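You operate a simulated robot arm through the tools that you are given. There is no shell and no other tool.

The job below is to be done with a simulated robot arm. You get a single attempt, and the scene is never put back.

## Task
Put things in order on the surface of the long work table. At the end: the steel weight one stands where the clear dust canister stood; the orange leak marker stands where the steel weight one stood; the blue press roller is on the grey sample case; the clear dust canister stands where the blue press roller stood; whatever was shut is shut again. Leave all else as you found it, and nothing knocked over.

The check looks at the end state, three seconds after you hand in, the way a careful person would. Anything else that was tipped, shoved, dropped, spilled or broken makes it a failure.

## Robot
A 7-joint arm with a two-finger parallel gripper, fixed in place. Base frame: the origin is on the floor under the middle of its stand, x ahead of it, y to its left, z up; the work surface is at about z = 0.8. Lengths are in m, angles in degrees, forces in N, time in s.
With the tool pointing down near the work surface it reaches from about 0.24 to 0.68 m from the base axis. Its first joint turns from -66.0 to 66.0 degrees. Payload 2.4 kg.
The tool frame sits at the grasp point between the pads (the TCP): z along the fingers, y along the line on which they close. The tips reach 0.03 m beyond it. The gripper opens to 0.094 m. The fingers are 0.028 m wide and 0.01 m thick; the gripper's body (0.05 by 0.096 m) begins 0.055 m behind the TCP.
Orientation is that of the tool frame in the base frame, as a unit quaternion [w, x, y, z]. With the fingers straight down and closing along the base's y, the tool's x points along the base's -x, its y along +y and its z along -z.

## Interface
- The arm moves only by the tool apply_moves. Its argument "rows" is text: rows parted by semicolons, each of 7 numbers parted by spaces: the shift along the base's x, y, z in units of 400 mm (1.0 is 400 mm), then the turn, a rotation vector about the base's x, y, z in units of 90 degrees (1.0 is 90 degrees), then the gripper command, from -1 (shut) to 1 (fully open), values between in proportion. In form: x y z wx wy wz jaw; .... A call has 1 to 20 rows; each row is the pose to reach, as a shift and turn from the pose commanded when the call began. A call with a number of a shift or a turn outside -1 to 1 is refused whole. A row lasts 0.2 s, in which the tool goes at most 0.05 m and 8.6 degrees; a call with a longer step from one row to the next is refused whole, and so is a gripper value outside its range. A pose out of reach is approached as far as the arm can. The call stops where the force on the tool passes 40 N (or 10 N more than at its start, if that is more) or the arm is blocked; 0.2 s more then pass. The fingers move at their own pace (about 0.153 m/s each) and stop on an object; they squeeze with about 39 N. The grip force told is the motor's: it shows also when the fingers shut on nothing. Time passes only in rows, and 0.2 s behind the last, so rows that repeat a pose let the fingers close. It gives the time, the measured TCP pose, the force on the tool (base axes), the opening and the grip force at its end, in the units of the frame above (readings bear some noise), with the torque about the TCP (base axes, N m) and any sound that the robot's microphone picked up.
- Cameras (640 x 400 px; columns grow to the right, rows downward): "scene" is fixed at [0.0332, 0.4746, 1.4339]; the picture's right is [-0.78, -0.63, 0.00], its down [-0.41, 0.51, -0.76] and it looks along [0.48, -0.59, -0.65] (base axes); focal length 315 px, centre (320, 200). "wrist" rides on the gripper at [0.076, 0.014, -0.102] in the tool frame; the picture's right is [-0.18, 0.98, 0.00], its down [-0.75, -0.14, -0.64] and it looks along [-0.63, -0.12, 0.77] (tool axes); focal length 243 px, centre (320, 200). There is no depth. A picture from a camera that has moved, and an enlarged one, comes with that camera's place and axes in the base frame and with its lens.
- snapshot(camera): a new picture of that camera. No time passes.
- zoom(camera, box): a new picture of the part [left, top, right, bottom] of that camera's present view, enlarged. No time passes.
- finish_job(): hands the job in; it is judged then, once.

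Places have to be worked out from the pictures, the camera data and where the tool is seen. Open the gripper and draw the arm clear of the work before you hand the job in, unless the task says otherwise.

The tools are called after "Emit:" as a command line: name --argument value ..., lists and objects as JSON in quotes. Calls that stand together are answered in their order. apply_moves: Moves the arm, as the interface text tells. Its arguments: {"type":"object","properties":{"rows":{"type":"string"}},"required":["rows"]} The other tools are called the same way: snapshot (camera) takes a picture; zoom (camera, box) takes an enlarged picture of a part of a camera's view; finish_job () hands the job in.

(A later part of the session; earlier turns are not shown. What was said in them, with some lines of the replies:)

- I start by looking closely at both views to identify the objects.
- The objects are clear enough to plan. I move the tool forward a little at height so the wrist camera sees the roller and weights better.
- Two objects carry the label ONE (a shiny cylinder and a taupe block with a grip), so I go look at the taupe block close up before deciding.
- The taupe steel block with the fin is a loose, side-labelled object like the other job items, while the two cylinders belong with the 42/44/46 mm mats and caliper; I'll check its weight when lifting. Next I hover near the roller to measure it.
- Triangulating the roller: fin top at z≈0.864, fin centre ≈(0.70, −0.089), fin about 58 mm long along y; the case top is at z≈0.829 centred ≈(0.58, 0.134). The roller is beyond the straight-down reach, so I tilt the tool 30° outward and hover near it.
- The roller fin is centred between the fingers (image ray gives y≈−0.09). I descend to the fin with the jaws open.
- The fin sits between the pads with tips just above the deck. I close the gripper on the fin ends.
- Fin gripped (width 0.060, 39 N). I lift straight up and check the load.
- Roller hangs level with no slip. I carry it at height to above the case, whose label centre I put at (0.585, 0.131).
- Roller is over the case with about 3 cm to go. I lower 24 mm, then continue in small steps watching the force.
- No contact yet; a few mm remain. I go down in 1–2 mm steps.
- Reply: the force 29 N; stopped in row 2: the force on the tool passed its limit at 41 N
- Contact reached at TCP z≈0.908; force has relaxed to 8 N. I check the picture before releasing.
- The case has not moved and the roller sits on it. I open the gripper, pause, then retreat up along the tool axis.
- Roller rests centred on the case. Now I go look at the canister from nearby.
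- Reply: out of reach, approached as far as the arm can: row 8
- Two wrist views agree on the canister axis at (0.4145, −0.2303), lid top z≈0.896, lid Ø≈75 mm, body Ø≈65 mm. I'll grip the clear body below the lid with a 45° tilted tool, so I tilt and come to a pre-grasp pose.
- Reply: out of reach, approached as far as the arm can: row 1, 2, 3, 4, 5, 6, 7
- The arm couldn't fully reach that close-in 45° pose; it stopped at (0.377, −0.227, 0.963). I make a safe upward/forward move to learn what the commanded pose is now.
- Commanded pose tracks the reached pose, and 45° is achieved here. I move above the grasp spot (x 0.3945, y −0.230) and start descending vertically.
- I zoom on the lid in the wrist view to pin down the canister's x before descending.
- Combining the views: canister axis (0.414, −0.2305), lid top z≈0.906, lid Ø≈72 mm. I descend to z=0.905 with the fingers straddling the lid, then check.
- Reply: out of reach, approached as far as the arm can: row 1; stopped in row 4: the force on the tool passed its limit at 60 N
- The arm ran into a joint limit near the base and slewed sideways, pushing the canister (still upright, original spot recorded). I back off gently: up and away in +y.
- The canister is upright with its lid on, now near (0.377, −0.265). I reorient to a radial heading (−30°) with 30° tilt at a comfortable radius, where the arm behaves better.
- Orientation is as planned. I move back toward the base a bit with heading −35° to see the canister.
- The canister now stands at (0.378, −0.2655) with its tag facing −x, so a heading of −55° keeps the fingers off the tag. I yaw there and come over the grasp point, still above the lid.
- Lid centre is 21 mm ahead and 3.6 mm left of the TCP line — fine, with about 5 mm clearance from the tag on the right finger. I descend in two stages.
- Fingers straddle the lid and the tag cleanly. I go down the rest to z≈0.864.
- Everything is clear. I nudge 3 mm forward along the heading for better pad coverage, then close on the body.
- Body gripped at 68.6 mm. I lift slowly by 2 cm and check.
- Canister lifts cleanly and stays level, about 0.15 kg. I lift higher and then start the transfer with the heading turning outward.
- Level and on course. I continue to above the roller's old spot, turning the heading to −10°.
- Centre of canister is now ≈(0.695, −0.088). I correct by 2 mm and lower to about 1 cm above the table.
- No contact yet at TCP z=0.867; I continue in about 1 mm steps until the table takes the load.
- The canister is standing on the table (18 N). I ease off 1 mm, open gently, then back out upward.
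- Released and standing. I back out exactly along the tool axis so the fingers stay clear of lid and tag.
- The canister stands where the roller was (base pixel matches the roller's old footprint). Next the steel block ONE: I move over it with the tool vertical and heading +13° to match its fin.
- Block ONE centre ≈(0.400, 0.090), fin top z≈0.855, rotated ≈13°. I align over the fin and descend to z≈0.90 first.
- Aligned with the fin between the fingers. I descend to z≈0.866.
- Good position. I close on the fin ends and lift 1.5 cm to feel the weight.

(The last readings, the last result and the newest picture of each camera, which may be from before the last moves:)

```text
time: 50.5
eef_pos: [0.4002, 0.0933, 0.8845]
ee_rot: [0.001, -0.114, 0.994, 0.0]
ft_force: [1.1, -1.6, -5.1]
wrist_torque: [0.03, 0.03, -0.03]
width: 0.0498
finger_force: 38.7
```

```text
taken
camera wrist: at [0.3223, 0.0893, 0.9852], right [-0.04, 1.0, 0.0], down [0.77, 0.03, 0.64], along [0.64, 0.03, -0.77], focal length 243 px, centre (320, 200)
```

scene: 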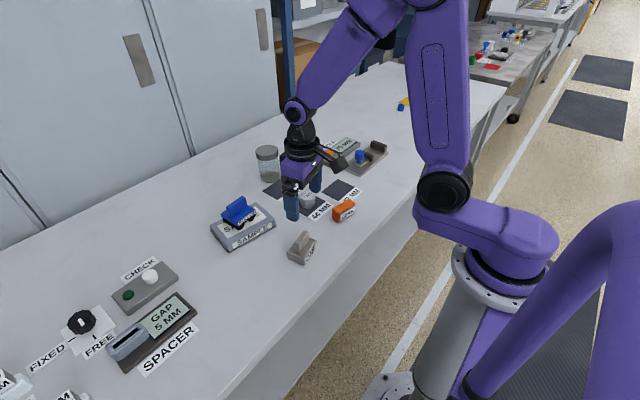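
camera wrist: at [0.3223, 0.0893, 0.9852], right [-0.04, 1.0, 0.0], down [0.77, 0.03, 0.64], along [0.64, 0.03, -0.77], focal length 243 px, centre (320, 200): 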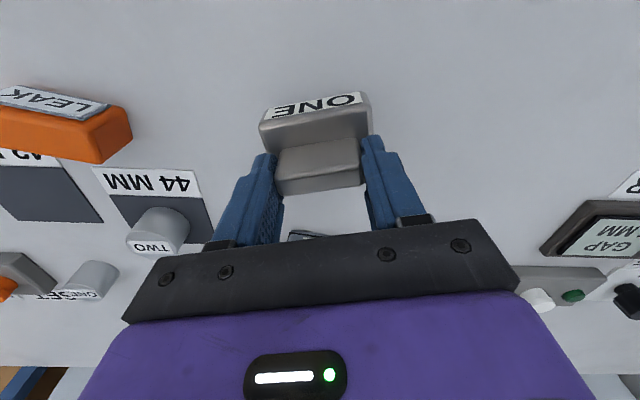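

The block weighs about 0.5 kg — clearly the steel weight, unlike the light items. I lift it and carry it to the canister's original spot (0.414, −0.2305), turning the heading with the arm to −29°.

Emit:
apply_moves --rows "0 0 0.08 0 0 0 -1; 0 0 0.17 0 0 0 -1; 0 -0.03 0.21 0 0 0 -1; 0.003 -0.1 0.21 0 0 -0.05 -1; 0.006 -0.18 0.21 0 0 -0.1 -1; 0.01 -0.26 0.21 0 0 -0.16 -1; 0.013 -0.34 0.21 0 0 -0.22 -1; 0.016 -0.42 0.21 0 0 -0.28 -1; 0.02 -0.5 0.21 0 0 -0.33 -1; 0.024 -0.58 0.21 0 0 -0.38 -1; 0.028 -0.66 0.21 0 0 -0.43 -1; 0.031 -0.74 0.21 0 0 -0.4667 -1; 0.034 -0.808 0.21 0 0 -0.4667 -1; 0.034 -0.808 0.21 0 0 -0.4667 -1; 0.034 -0.808 0.21 0 0 -0.4667 -1"

Emit:
snapshot --camera "wrist"

Emit:
snapshot --camera "scene"

```text
time: 53.6
eef_pos: [0.4147, -0.2293, 0.9677]
ee_rot: [0.0, 0.25, 0.968, 0.0]
ft_force: [-0.7, 0.7, -4.1]
wrist_torque: [-0.01, -0.01, 0.03]
width: 0.0499
finger_force: 39.0
```

```text
taken
camera wrist: at [0.3536, -0.1803, 1.0694], right [0.64, 0.77, 0.0], down [0.59, -0.49, 0.64], along [0.49, -0.41, -0.77], focal length 243 px, centre (320, 200)
```

wrist: 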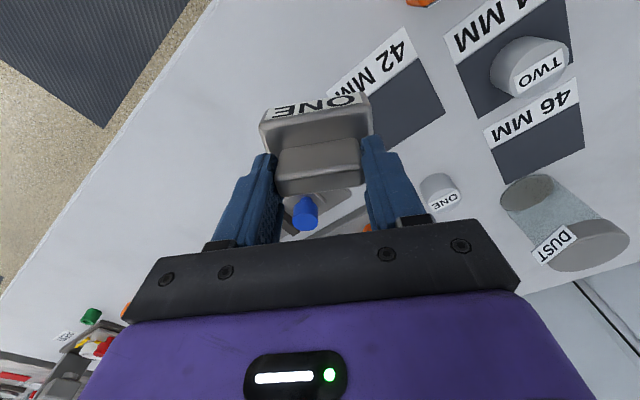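

```text
taken
```

scene: 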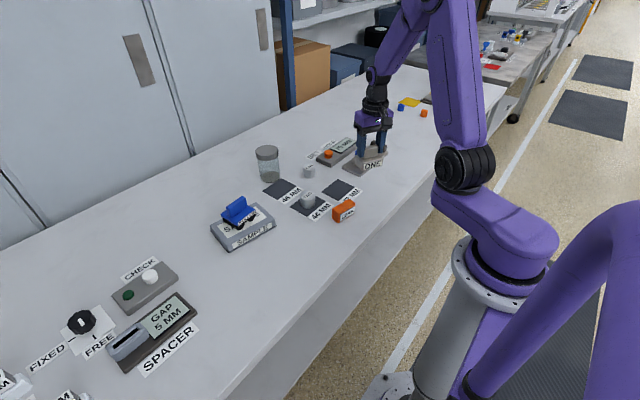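

Pose is right over the target. I correct 2 mm in y and lower to about 1 cm above the table.

Emit:
apply_moves --rows "0 -0.004 -0.06 0 0 0 -1; 0 -0.004 -0.12 0 0 0 -1; 0 -0.004 -0.18 0 0 0 -1; 0 -0.004 -0.22 0 0 0 -1; 0 -0.004 -0.23 0 0 0 -1; 0 -0.004 -0.23 0 0 0 -1"

Emit:
zoom --camera "scene" --box '[310, 130, 430, 220]'

Emit:
snapshot --camera "wrist"

```text
time: 55.0
eef_pos: [0.4131, -0.2313, 0.8755]
ee_rot: [0.0, 0.25, 0.968, 0.0]
ft_force: [-0.6, -0.2, -5.2]
wrist_torque: [0.02, 0.03, 0.05]
width: 0.0496
finger_force: 39.2
```

```text
4.44 times, centred on (370, 175) of scene
camera zoom: at [0.0332, 0.4745, 1.4339], right [-0.78, -0.63, 0.0], down [-0.41, 0.51, -0.76], along [0.48, -0.59, -0.65], focal length 1399 px, centre (98, 311)
```

zoom: 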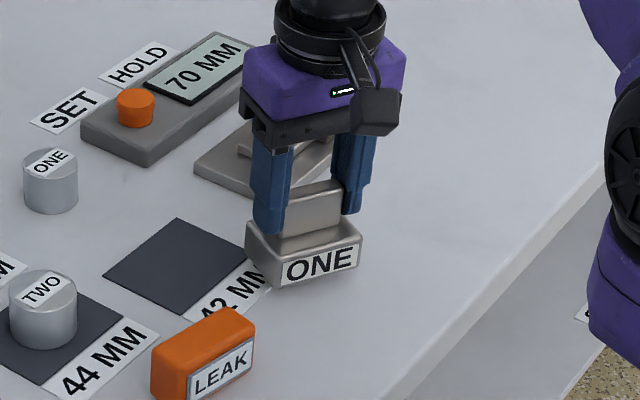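

```text
taken
camera wrist: at [0.3533, -0.1822, 0.9771], right [0.64, 0.77, 0.0], down [0.59, -0.49, 0.64], along [0.5, -0.41, -0.77], focal length 243 px, centre (320, 200)
```

wrist: 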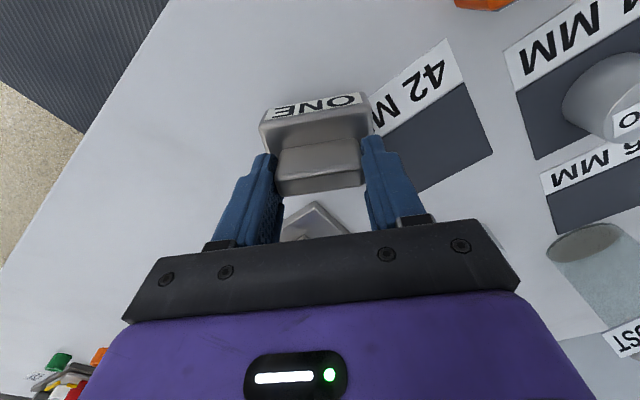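

Emit:
apply_moves --rows "0 0 -0.01 0 0 0 -1; 0 0 -0.018 0 0 0 -1; 0 0 -0.018 0 0 0 -1"

Emit:
apply_moves --rows "0 0 -0.0025 0 0 0 -1; 0 0 -0.0025 0 0 0 -1"

```text
time: 55.9
eef_pos: [0.4136, -0.2317, 0.8675]
ee_rot: [0.001, 0.251, 0.968, 0.0]
ft_force: [-7.1, 2.6, 17.8]
wrist_torque: [0.53, -0.4, 0.19]
width: 0.05
finger_force: 39.3
```

```text
time: 56.5
eef_pos: [0.4131, -0.2325, 0.8677]
ee_rot: [0.001, 0.25, 0.968, 0.0]
ft_force: [-10.4, 1.9, 33.1]
wrist_torque: [0.77, -0.7, 0.27]
width: 0.05
finger_force: 39.1
```

The weight is on the table (33 N). I ease up 1.5 mm, check the force, and open gently.

Emit:
apply_moves --rows "0 0 0.003 0 0 0 -1; 0 0 0.004 0 0 0 -1; 0 0 0.004 0 0 0 -1"

Emit:
apply_moves --rows "0 0 0 0 0 0 0.15; 0 0 0 0 0 0 0.3; 0 0 0 0 0 0 0.6; 0 0 0 0 0 0 1; 0 0 0 0 0 0 1"

Emit:
zoom --camera "scene" --box '[310, 130, 430, 220]'

Emit:
snapshot --camera "wrist"

```text
time: 57.2
eef_pos: [0.4138, -0.2311, 0.8684]
ee_rot: [-0.001, 0.25, 0.968, 0.0]
ft_force: [-0.1, 0.7, -4.4]
wrist_torque: [0.01, -0.01, 0.0]
width: 0.0496
finger_force: 39.3
```

```text
time: 58.5
eef_pos: [0.4131, -0.2317, 0.8691]
ee_rot: [0.0, 0.25, 0.968, -0.001]
ft_force: [-0.8, 0.4, 0.5]
wrist_torque: [-0.01, 0.01, 0.0]
width: 0.0939
finger_force: 0.0
```

```text
4.44 times, centred on (370, 175) of scene
camera zoom: at [0.0332, 0.4746, 1.4339], right [-0.78, -0.63, 0.0], down [-0.41, 0.51, -0.76], along [0.48, -0.59, -0.65], focal length 1399 px, centre (98, 311)
```

zoom: 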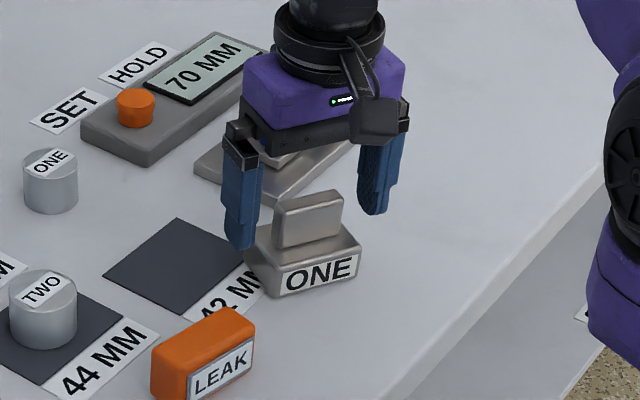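

```text
taken
camera wrist: at [0.3531, -0.1827, 0.9704], right [0.64, 0.77, 0.0], down [0.59, -0.49, 0.64], along [0.49, -0.41, -0.77], focal length 243 px, centre (320, 200)
```

wrist: 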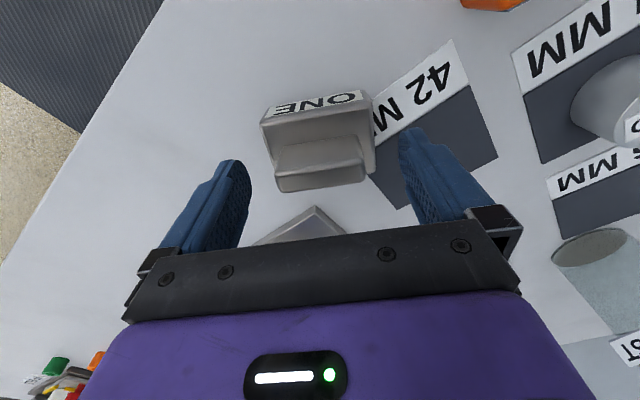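

Released; the weight stands. I retreat straight up and verify its footprint.

Emit:
apply_moves --rows "0 0 0.05 0 0 0 1; 0 0 0.13 0 0 0 1; 0 0 0.22 0 0 0 1; 0 0 0.3 0 0 0 1; 0 0 0.3 0 0 0 1"

Emit:
zoom --camera "scene" --box '[310, 140, 420, 215]'

Emit:
zoom --camera "wrist" --box '[240, 40, 400, 160]'

```text
time: 59.6
eef_pos: [0.4135, -0.2331, 0.9879]
ee_rot: [0.0, 0.25, 0.968, 0.0]
ft_force: [0.4, -0.2, -0.2]
wrist_torque: [0.0, 0.0, 0.01]
width: 0.094
finger_force: 0.0
```

```text
5.33 times, centred on (365, 178) of scene
camera zoom: at [0.0332, 0.4746, 1.4339], right [-0.78, -0.63, 0.0], down [-0.41, 0.51, -0.76], along [0.48, -0.59, -0.65], focal length 1678 px, centre (80, 320)
```

zoom: 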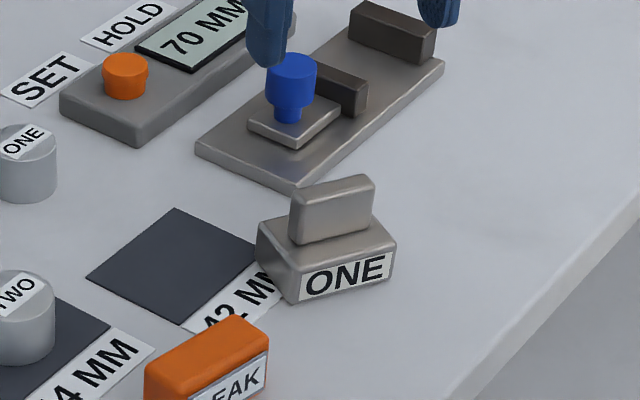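

```text
3.33 times, centred on (320, 100) of wrist
camera zoom: at [0.353, -0.1832, 1.0901], right [0.64, 0.77, 0.0], down [0.59, -0.49, 0.64], along [0.49, -0.41, -0.77], focal length 809 px, centre (320, 533)
```

zoom: 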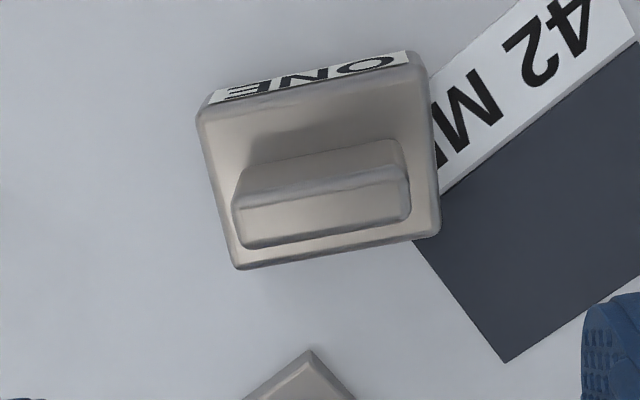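

Weight's centre computes to (0.413, −0.231), right on target. Now the marker: I hover over it with heading −12°.

Emit:
apply_moves --rows "-0.01 0.09 0 0 0 0.05 1; -0.02 0.18 0 0 0 0.1 1; -0.03 0.27 0 0 0 0.15 1; -0.046 0.356 0 0 0 0.189 1; -0.046 0.356 0 0 0 0.189 1; -0.046 0.356 0 0 0 0.189 1"

Emit:
snapshot --camera "wrist"

Emit:
zoom --camera "wrist" --box '[240, 40, 400, 160]'

Emit:
zoom --camera "scene" --box '[300, 170, 400, 235]'

```text
time: 61.0
eef_pos: [0.3971, -0.0897, 0.9882]
ee_rot: [0.0, 0.104, 0.995, 0.0]
ft_force: [0.4, 0.6, 0.5]
wrist_torque: [0.01, 0.0, 0.01]
width: 0.0941
finger_force: 0.1
```

```text
taken
camera wrist: at [0.324, -0.0599, 1.0898], right [0.38, 0.92, 0.0], down [0.71, -0.29, 0.64], along [0.59, -0.25, -0.77], focal length 243 px, centre (320, 200)
```

wrist: 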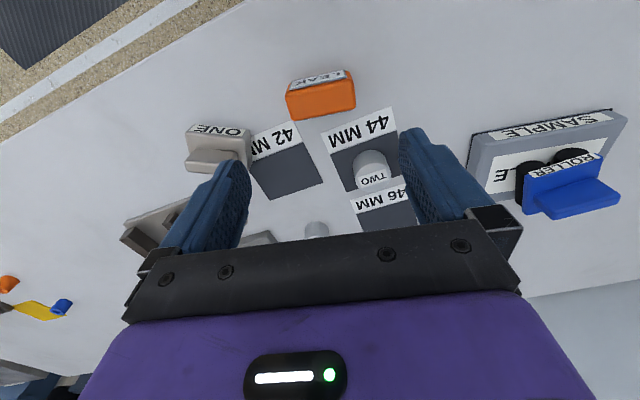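

```text
3.33 times, centred on (320, 100) of wrist
camera zoom: at [0.324, -0.0599, 1.0898], right [0.38, 0.92, 0.0], down [0.71, -0.29, 0.64], along [0.59, -0.25, -0.77], focal length 809 px, centre (320, 533)
```

zoom: 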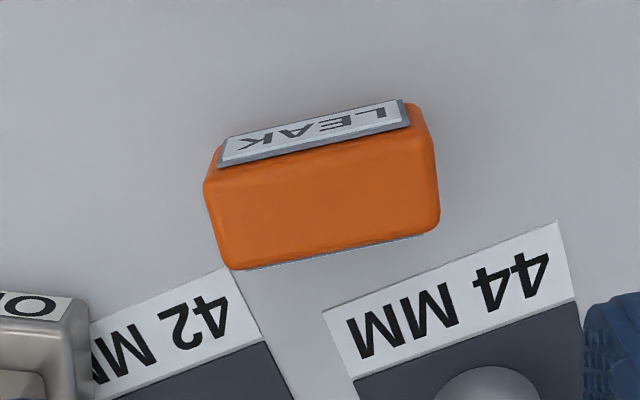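

```text
6.15 times, centred on (350, 202) of scene
camera zoom: at [0.0332, 0.4746, 1.4339], right [-0.78, -0.63, 0.0], down [-0.41, 0.51, -0.76], along [0.48, -0.59, -0.65], focal length 1936 px, centre (135, 185)
```

zoom: 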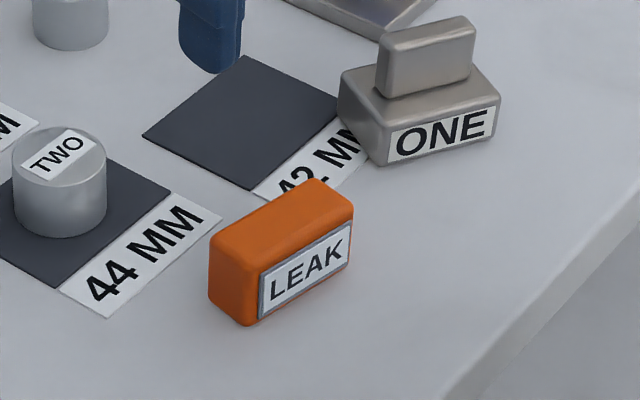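

Marker centre ≈(0.3997, −0.0904), 66×29 mm, top z≈0.836, aligned with my heading. I descend over it with the jaws open, pausing at z≈0.88.

Emit:
apply_moves --rows "0.0065 -0.002 -0.08 0 0 0 1; 0.0065 -0.002 -0.16 0 0 0 1; 0.0065 -0.002 -0.24 0 0 0 1; 0.0065 -0.002 -0.27 0 0 0 1; 0.0065 -0.002 -0.27 0 0 0 1"

Emit:
snapshot --camera "wrist"

Emit:
zoom --camera "scene" --box '[290, 150, 410, 235]'

```text
time: 62.2
eef_pos: [0.3986, -0.0913, 0.8809]
ee_rot: [0.0, 0.105, 0.994, 0.001]
ft_force: [0.2, -0.1, -0.2]
wrist_torque: [-0.01, 0.03, 0.01]
width: 0.0941
finger_force: 0.1
```

```text
taken
camera wrist: at [0.3265, -0.0615, 0.9829], right [0.38, 0.92, 0.0], down [0.71, -0.29, 0.64], along [0.59, -0.25, -0.77], focal length 243 px, centre (320, 200)
```

wrist: 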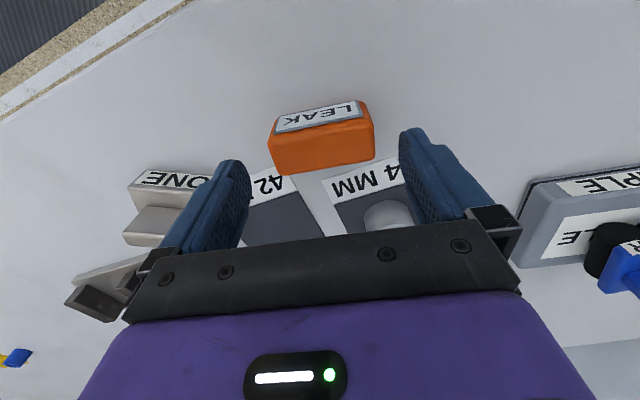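

```text
4.71 times, centred on (350, 192) of scene
camera zoom: at [0.0332, 0.4746, 1.4339], right [-0.78, -0.63, 0.0], down [-0.41, 0.51, -0.76], along [0.48, -0.59, -0.65], focal length 1481 px, centre (179, 235)
```

zoom: 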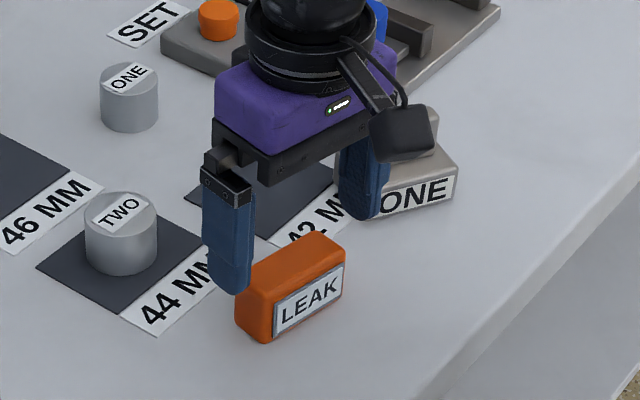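

Centred. I descend to z≈0.842 and close on the marker's ends.

Emit:
apply_moves --rows "0.001 0.001 -0.05 0 0 0 1; 0.001 0.001 -0.097 0 0 0 1; 0.001 0.001 -0.097 0 0 0 1; 0.001 0.001 -0.097 0 0 0 0.7; 0.001 0.001 -0.097 0 0 0 0.4; 0.001 0.001 -0.097 0 0 0 -1; 0.001 0.001 -0.097 0 0 0 -1; 0.001 0.001 -0.097 0 0 0 -1"

Emit:
snapshot --camera "wrist"

Emit:
zoom --camera "scene" --box '[290, 150, 410, 235]'

```text
time: 64.0
eef_pos: [0.3979, -0.0904, 0.8402]
ee_rot: [0.0, 0.104, 0.995, 0.0]
ft_force: [0.9, 0.2, -0.1]
wrist_torque: [0.02, -0.01, 0.0]
width: 0.0736
finger_force: 39.1
```

```text
taken
camera wrist: at [0.3255, -0.0606, 0.9432], right [0.38, 0.92, 0.0], down [0.71, -0.29, 0.64], along [0.59, -0.25, -0.77], focal length 243 px, centre (320, 200)
```

wrist: 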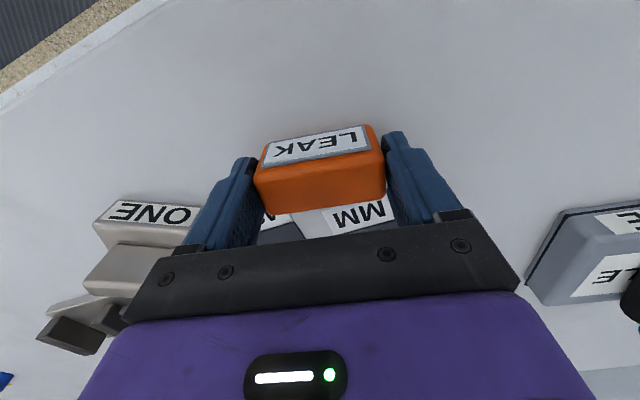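

```text
4.71 times, centred on (350, 192) of scene
camera zoom: at [0.0332, 0.4746, 1.4339], right [-0.78, -0.63, 0.0], down [-0.41, 0.51, -0.76], along [0.48, -0.59, -0.65], focal length 1481 px, centre (179, 235)
```

zoom: 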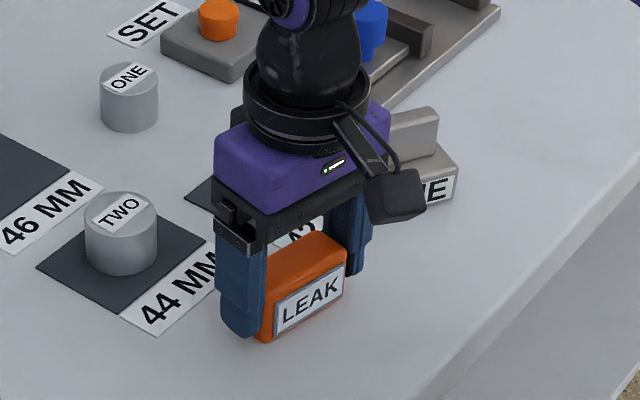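

Marker gripped at 73.6 mm. I lift and carry it to the weight's old spot (0.3997, 0.090), turning the heading to +13°.

Emit:
apply_moves --rows "0 0 0.03 0 0 0 -1; 0 0 0.1 0 0 0 -1; 0 0 0.18 0 0 0 -1; 0 0.05 0.2 0 0 0.03 -1; 0 0.12 0.2 0 0 0.08 -1; 0 0.2 0.2 0 0 0.13 -1; 0.001 0.28 0.2 0 0 0.18 -1; 0.002 0.36 0.2 0 0 0.23 -1; 0.002 0.43 0.2 0 0 0.278 -1; 0.002 0.45 0.2 0 0 0.278 -1; 0.002 0.45 0.2 0 0 0.278 -1; 0.002 0.45 0.2 0 0 0.278 -1"

Emit:
snapshot --camera "wrist"

Emit:
snapshot --camera "scene"

```text
time: 66.7
eef_pos: [0.3991, 0.0898, 0.9219]
ee_rot: [0.0, -0.114, 0.993, 0.0]
ft_force: [-0.3, 1.0, -1.0]
wrist_torque: [0.0, 0.02, 0.04]
width: 0.0736
finger_force: 38.8
```

```text
taken
camera wrist: at [0.3216, 0.0864, 1.0232], right [-0.04, 1.0, 0.0], down [0.77, 0.03, 0.64], along [0.64, 0.03, -0.77], focal length 243 px, centre (320, 200)
```

wrist: 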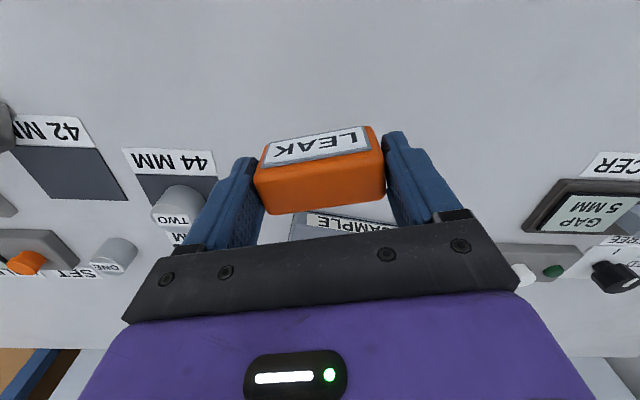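

```text
taken
```

scene: 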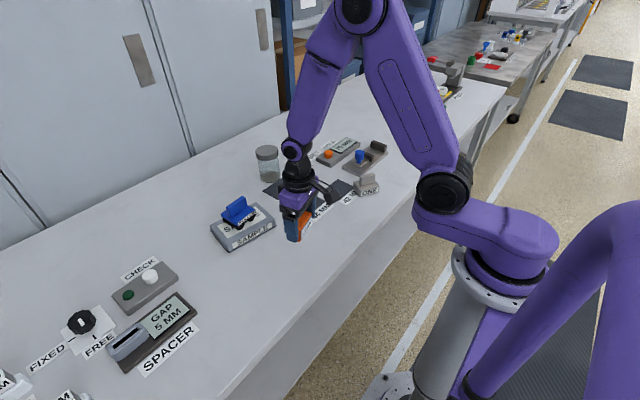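

Over the target. I lower to about 8 mm above the table, then in small steps.

Emit:
apply_moves --rows "0 0 -0.06 0 0 0 -1; 0 0 -0.12 0 0 0 -1; 0 0 -0.17 0 0 0 -1; 0 0 -0.185 0 0 0 -1; 0 0 -0.185 0 0 0 -1"

Emit:
apply_moves --rows "0 0 -0.006 0 0 0 -1; 0 0 -0.012 0 0 0 -1; 0 0 -0.012 0 0 0 -1"

```text
time: 67.8
eef_pos: [0.4001, 0.0896, 0.8469]
ee_rot: [0.0, -0.113, 0.994, 0.0]
ft_force: [-0.3, 0.5, -1.0]
wrist_torque: [0.02, 0.0, -0.02]
width: 0.0737
finger_force: 39.4
```

```text
time: 68.7
eef_pos: [0.3979, 0.0899, 0.8421]
ee_rot: [0.0, -0.113, 0.994, 0.0]
ft_force: [0.3, -0.6, -0.7]
wrist_torque: [-0.01, -0.03, -0.02]
width: 0.0734
finger_force: 39.5
```

Emit:
apply_moves --rows "0 0 -0.0025 0 0 0 -1; 0 0 -0.0025 0 0 0 -1"

Emit:
apply_moves --rows "0 0 -0.0025 0 0 0 -1; 0 0 -0.0025 0 0 0 -1"

```text
time: 69.2
eef_pos: [0.3989, 0.0896, 0.842]
ee_rot: [-0.001, -0.113, 0.994, 0.0]
ft_force: [-0.6, -0.8, -0.1]
wrist_torque: [-0.01, -0.01, 0.01]
width: 0.0739
finger_force: 38.6
```

```text
time: 69.8
eef_pos: [0.3998, 0.0886, 0.8409]
ee_rot: [0.001, -0.114, 0.993, 0.0]
ft_force: [-4.0, 3.0, 29.0]
wrist_torque: [0.03, 0.12, 0.05]
width: 0.0739
finger_force: 38.6
```

The marker touches the table now (29 N). I ease up about 0.6 mm and open gently.

Emit:
apply_moves --rows "0 0 0.002 0 0 0 -1; 0 0 0.002 0 0 0 0.62; 0 0 0.002 0 0 0 0.7; 0 0 0.002 0 0 0 0.85; 0 0 0.002 0 0 0 1; 0 0 0.002 0 0 0 1"

Emit:
snapshot --camera "wrist"

Emit:
zoom --camera "scene" --box '[240, 190, 360, 280]'

```text
time: 71.2
eef_pos: [0.3979, 0.0889, 0.8413]
ee_rot: [0.0, -0.115, 0.993, 0.0]
ft_force: [-0.3, -0.8, -0.2]
wrist_torque: [-0.04, 0.01, -0.01]
width: 0.094
finger_force: 0.0
```

```text
taken
camera wrist: at [0.321, 0.0856, 0.943], right [-0.04, 1.0, 0.0], down [0.77, 0.03, 0.64], along [0.64, 0.03, -0.77], focal length 243 px, centre (320, 200)
```

wrist: 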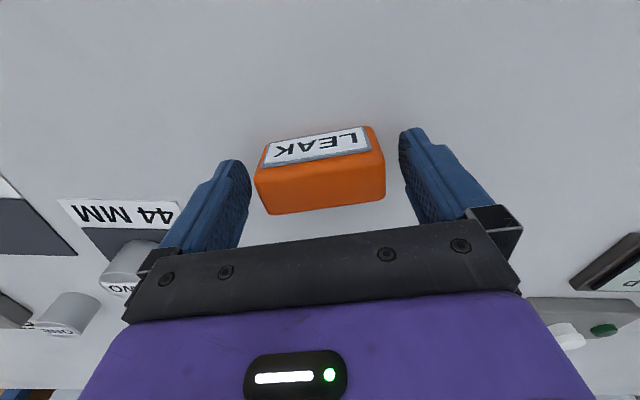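

```text
4.44 times, centred on (300, 235) of scene
camera zoom: at [0.0332, 0.4746, 1.4339], right [-0.78, -0.63, 0.0], down [-0.41, 0.51, -0.76], along [0.48, -0.59, -0.65], focal length 1399 px, centre (409, 44)
```

zoom: 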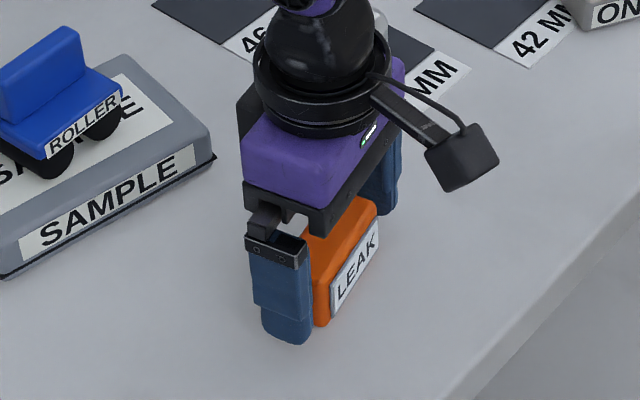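

Released cleanly. I go straight up, clear of the work, and inspect the whole scene.

Emit:
apply_moves --rows "0 0 0.05 0 0 0 1; 0 0 0.14 0 0 0 1; 0 0 0.24 0 0 0 1; 0 0 0.34 0 0 0 1; -0.05 -0.02 0.44 0 0 0 1; -0.12 -0.05 0.52 0 0 0 1; -0.12 -0.05 0.52 0 0 0 1"

Emit:
snapshot --camera "scene"

Emit:
snapshot --camera "wrist"

Emit:
zoom --camera "scene" --box '[240, 120, 420, 270]'

```text
time: 72.8
eef_pos: [0.3493, 0.067, 1.05]
ee_rot: [0.0, -0.113, 0.994, 0.0]
ft_force: [-0.5, -0.5, -0.8]
wrist_torque: [0.01, -0.01, 0.01]
width: 0.094
finger_force: 0.1
```

```text
taken
```

scene: 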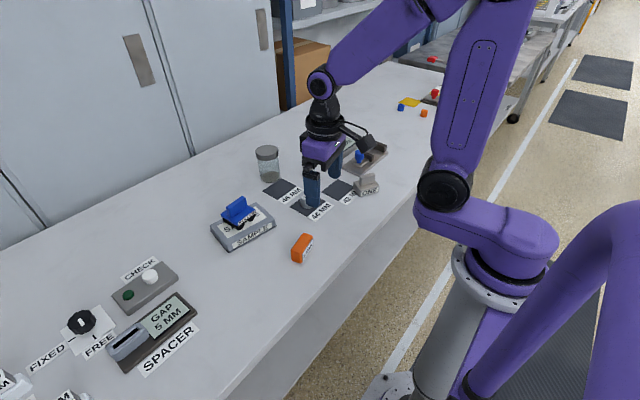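

```text
taken
camera wrist: at [0.2709, 0.0643, 1.1522], right [-0.04, 1.0, 0.0], down [0.77, 0.03, 0.64], along [0.64, 0.03, -0.77], focal length 243 px, centre (320, 200)
```

wrist: 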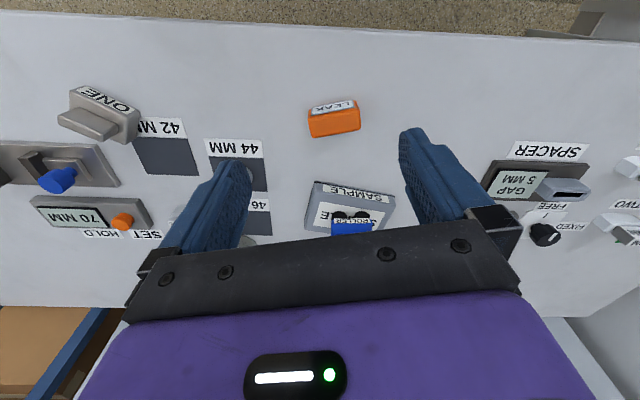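

```text
2.67 times, centred on (330, 195) of scene
camera zoom: at [0.0332, 0.4746, 1.4339], right [-0.78, -0.63, 0.0], down [-0.41, 0.51, -0.76], along [0.48, -0.59, -0.65], focal length 839 px, centre (293, 213)
```

zoom: 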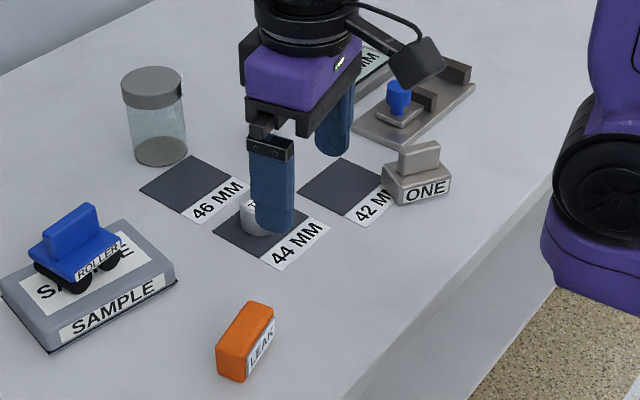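

All four objects look right. I retract to roughly the starting pose, higher, and do a final inspection of details.

Emit:
apply_moves --rows "-0.02 -0.06 0.05 0 0 -0.04 1; -0.04 -0.12 0.1 0 0 -0.08 1; -0.06 -0.18 0.15 0 0 -0.12 1; -0.06 -0.25 0.2 0 0 -0.144 1; -0.06 -0.3 0.2 0 0 -0.144 1; -0.06 -0.3 0.2 0 0 -0.144 1"

Emit:
zoom --camera "scene" --box '[220, 120, 420, 270]'

Emit:
snapshot --camera "scene"

Emit:
zoom --camera "scene" --box '[195, 130, 295, 260]'

Emit:
snapshot --camera "wrist"

```text
time: 74.2
eef_pos: [0.3281, -0.0513, 1.1299]
ee_rot: [-0.001, -0.001, 1.0, 0.0]
ft_force: [-0.8, 0.4, -0.4]
wrist_torque: [-0.02, 0.0, 0.01]
width: 0.0942
finger_force: 0.1
```

```text
2.67 times, centred on (320, 195) of scene
camera zoom: at [0.0332, 0.4746, 1.4339], right [-0.78, -0.63, 0.0], down [-0.41, 0.51, -0.76], along [0.48, -0.59, -0.65], focal length 839 px, centre (320, 213)
```

zoom: 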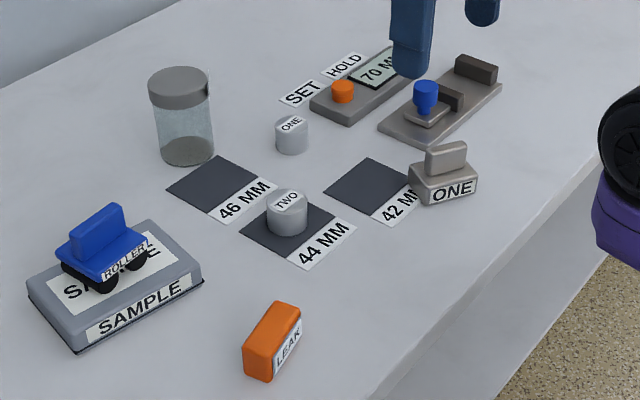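

```text
taken
```

scene: 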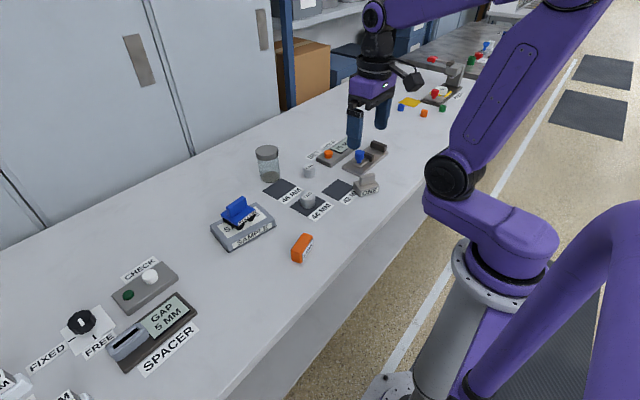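

```text
3.08 times, centred on (245, 195) of scene
camera zoom: at [0.0332, 0.4746, 1.4339], right [-0.78, -0.63, 0.0], down [-0.41, 0.51, -0.76], along [0.48, -0.59, -0.65], focal length 968 px, centre (551, 215)
```

zoom: 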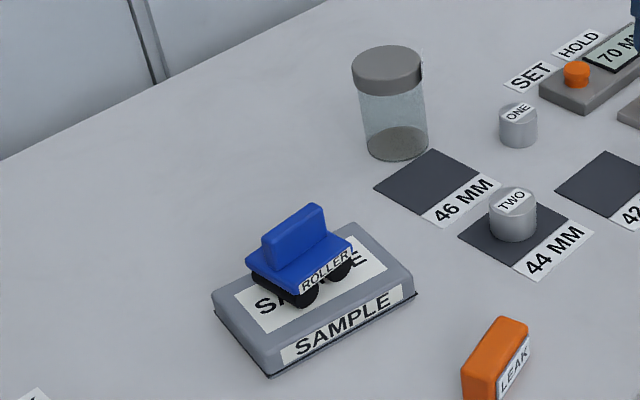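

```text
taken
camera wrist: at [0.25, -0.037, 1.2319], right [0.18, 0.98, 0.0], down [0.75, -0.14, 0.64], along [0.63, -0.12, -0.77], focal length 243 px, centre (320, 200)
```

wrist: 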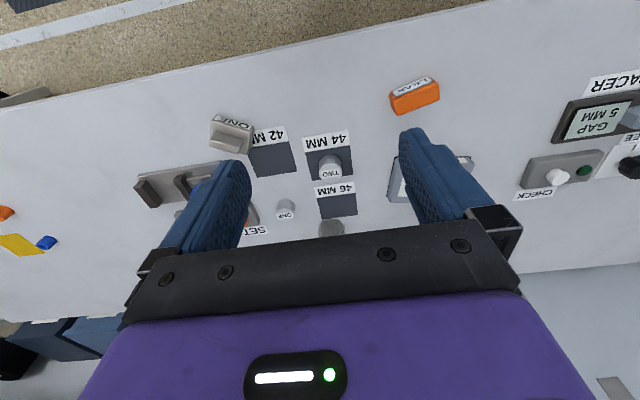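

Final check: roller rests on the closed case, canister (lid on) stands on the roller's old spot, the steel weight on the canister's old spot, the marker on the weight's old spot; cylinders, mats and fixtures are unchanged and the gripper is open and clear. I hand in.

Emit:
finish_job

```text
The job is handed in.
```

I moved all four objects to the places you asked for and handed the job in. Nothing was knocked over and the gripper is open and clear. I don't know the result of the check.

- **Blue press roller:** it rests on top of the grey sample case, which stayed shut and didn't move.
- **Clear dust canister:** it stands upright with its lid on where the roller stood. Its tag now faces a different way.
- **Steel weight one:** it stands where the canister stood, within about 1 mm of my measurement of that spot.
- **Orange leak marker:** it stands where the weight stood, within about 3 mm.

- **Which object is "steel weight one":** two objects carry the label ONE. I took it to be the steel block with the grip, which weighed about 0.5 kg when lifted. I left the small cylinder labelled ONE alone, because it seems to belong with the 42/44/46 mm mats. If you meant the cylinder, the weight and the marker are both in the wrong place.
- **The canister was pushed once:** on my first attempt to grip it, the arm hit a joint limit and pushed it about 5 cm. It stayed upright with its lid on and touched nothing else. I used its original, already measured spot for the weight.

The cylinders and fixtures around the work area look the same as in the first pictures.
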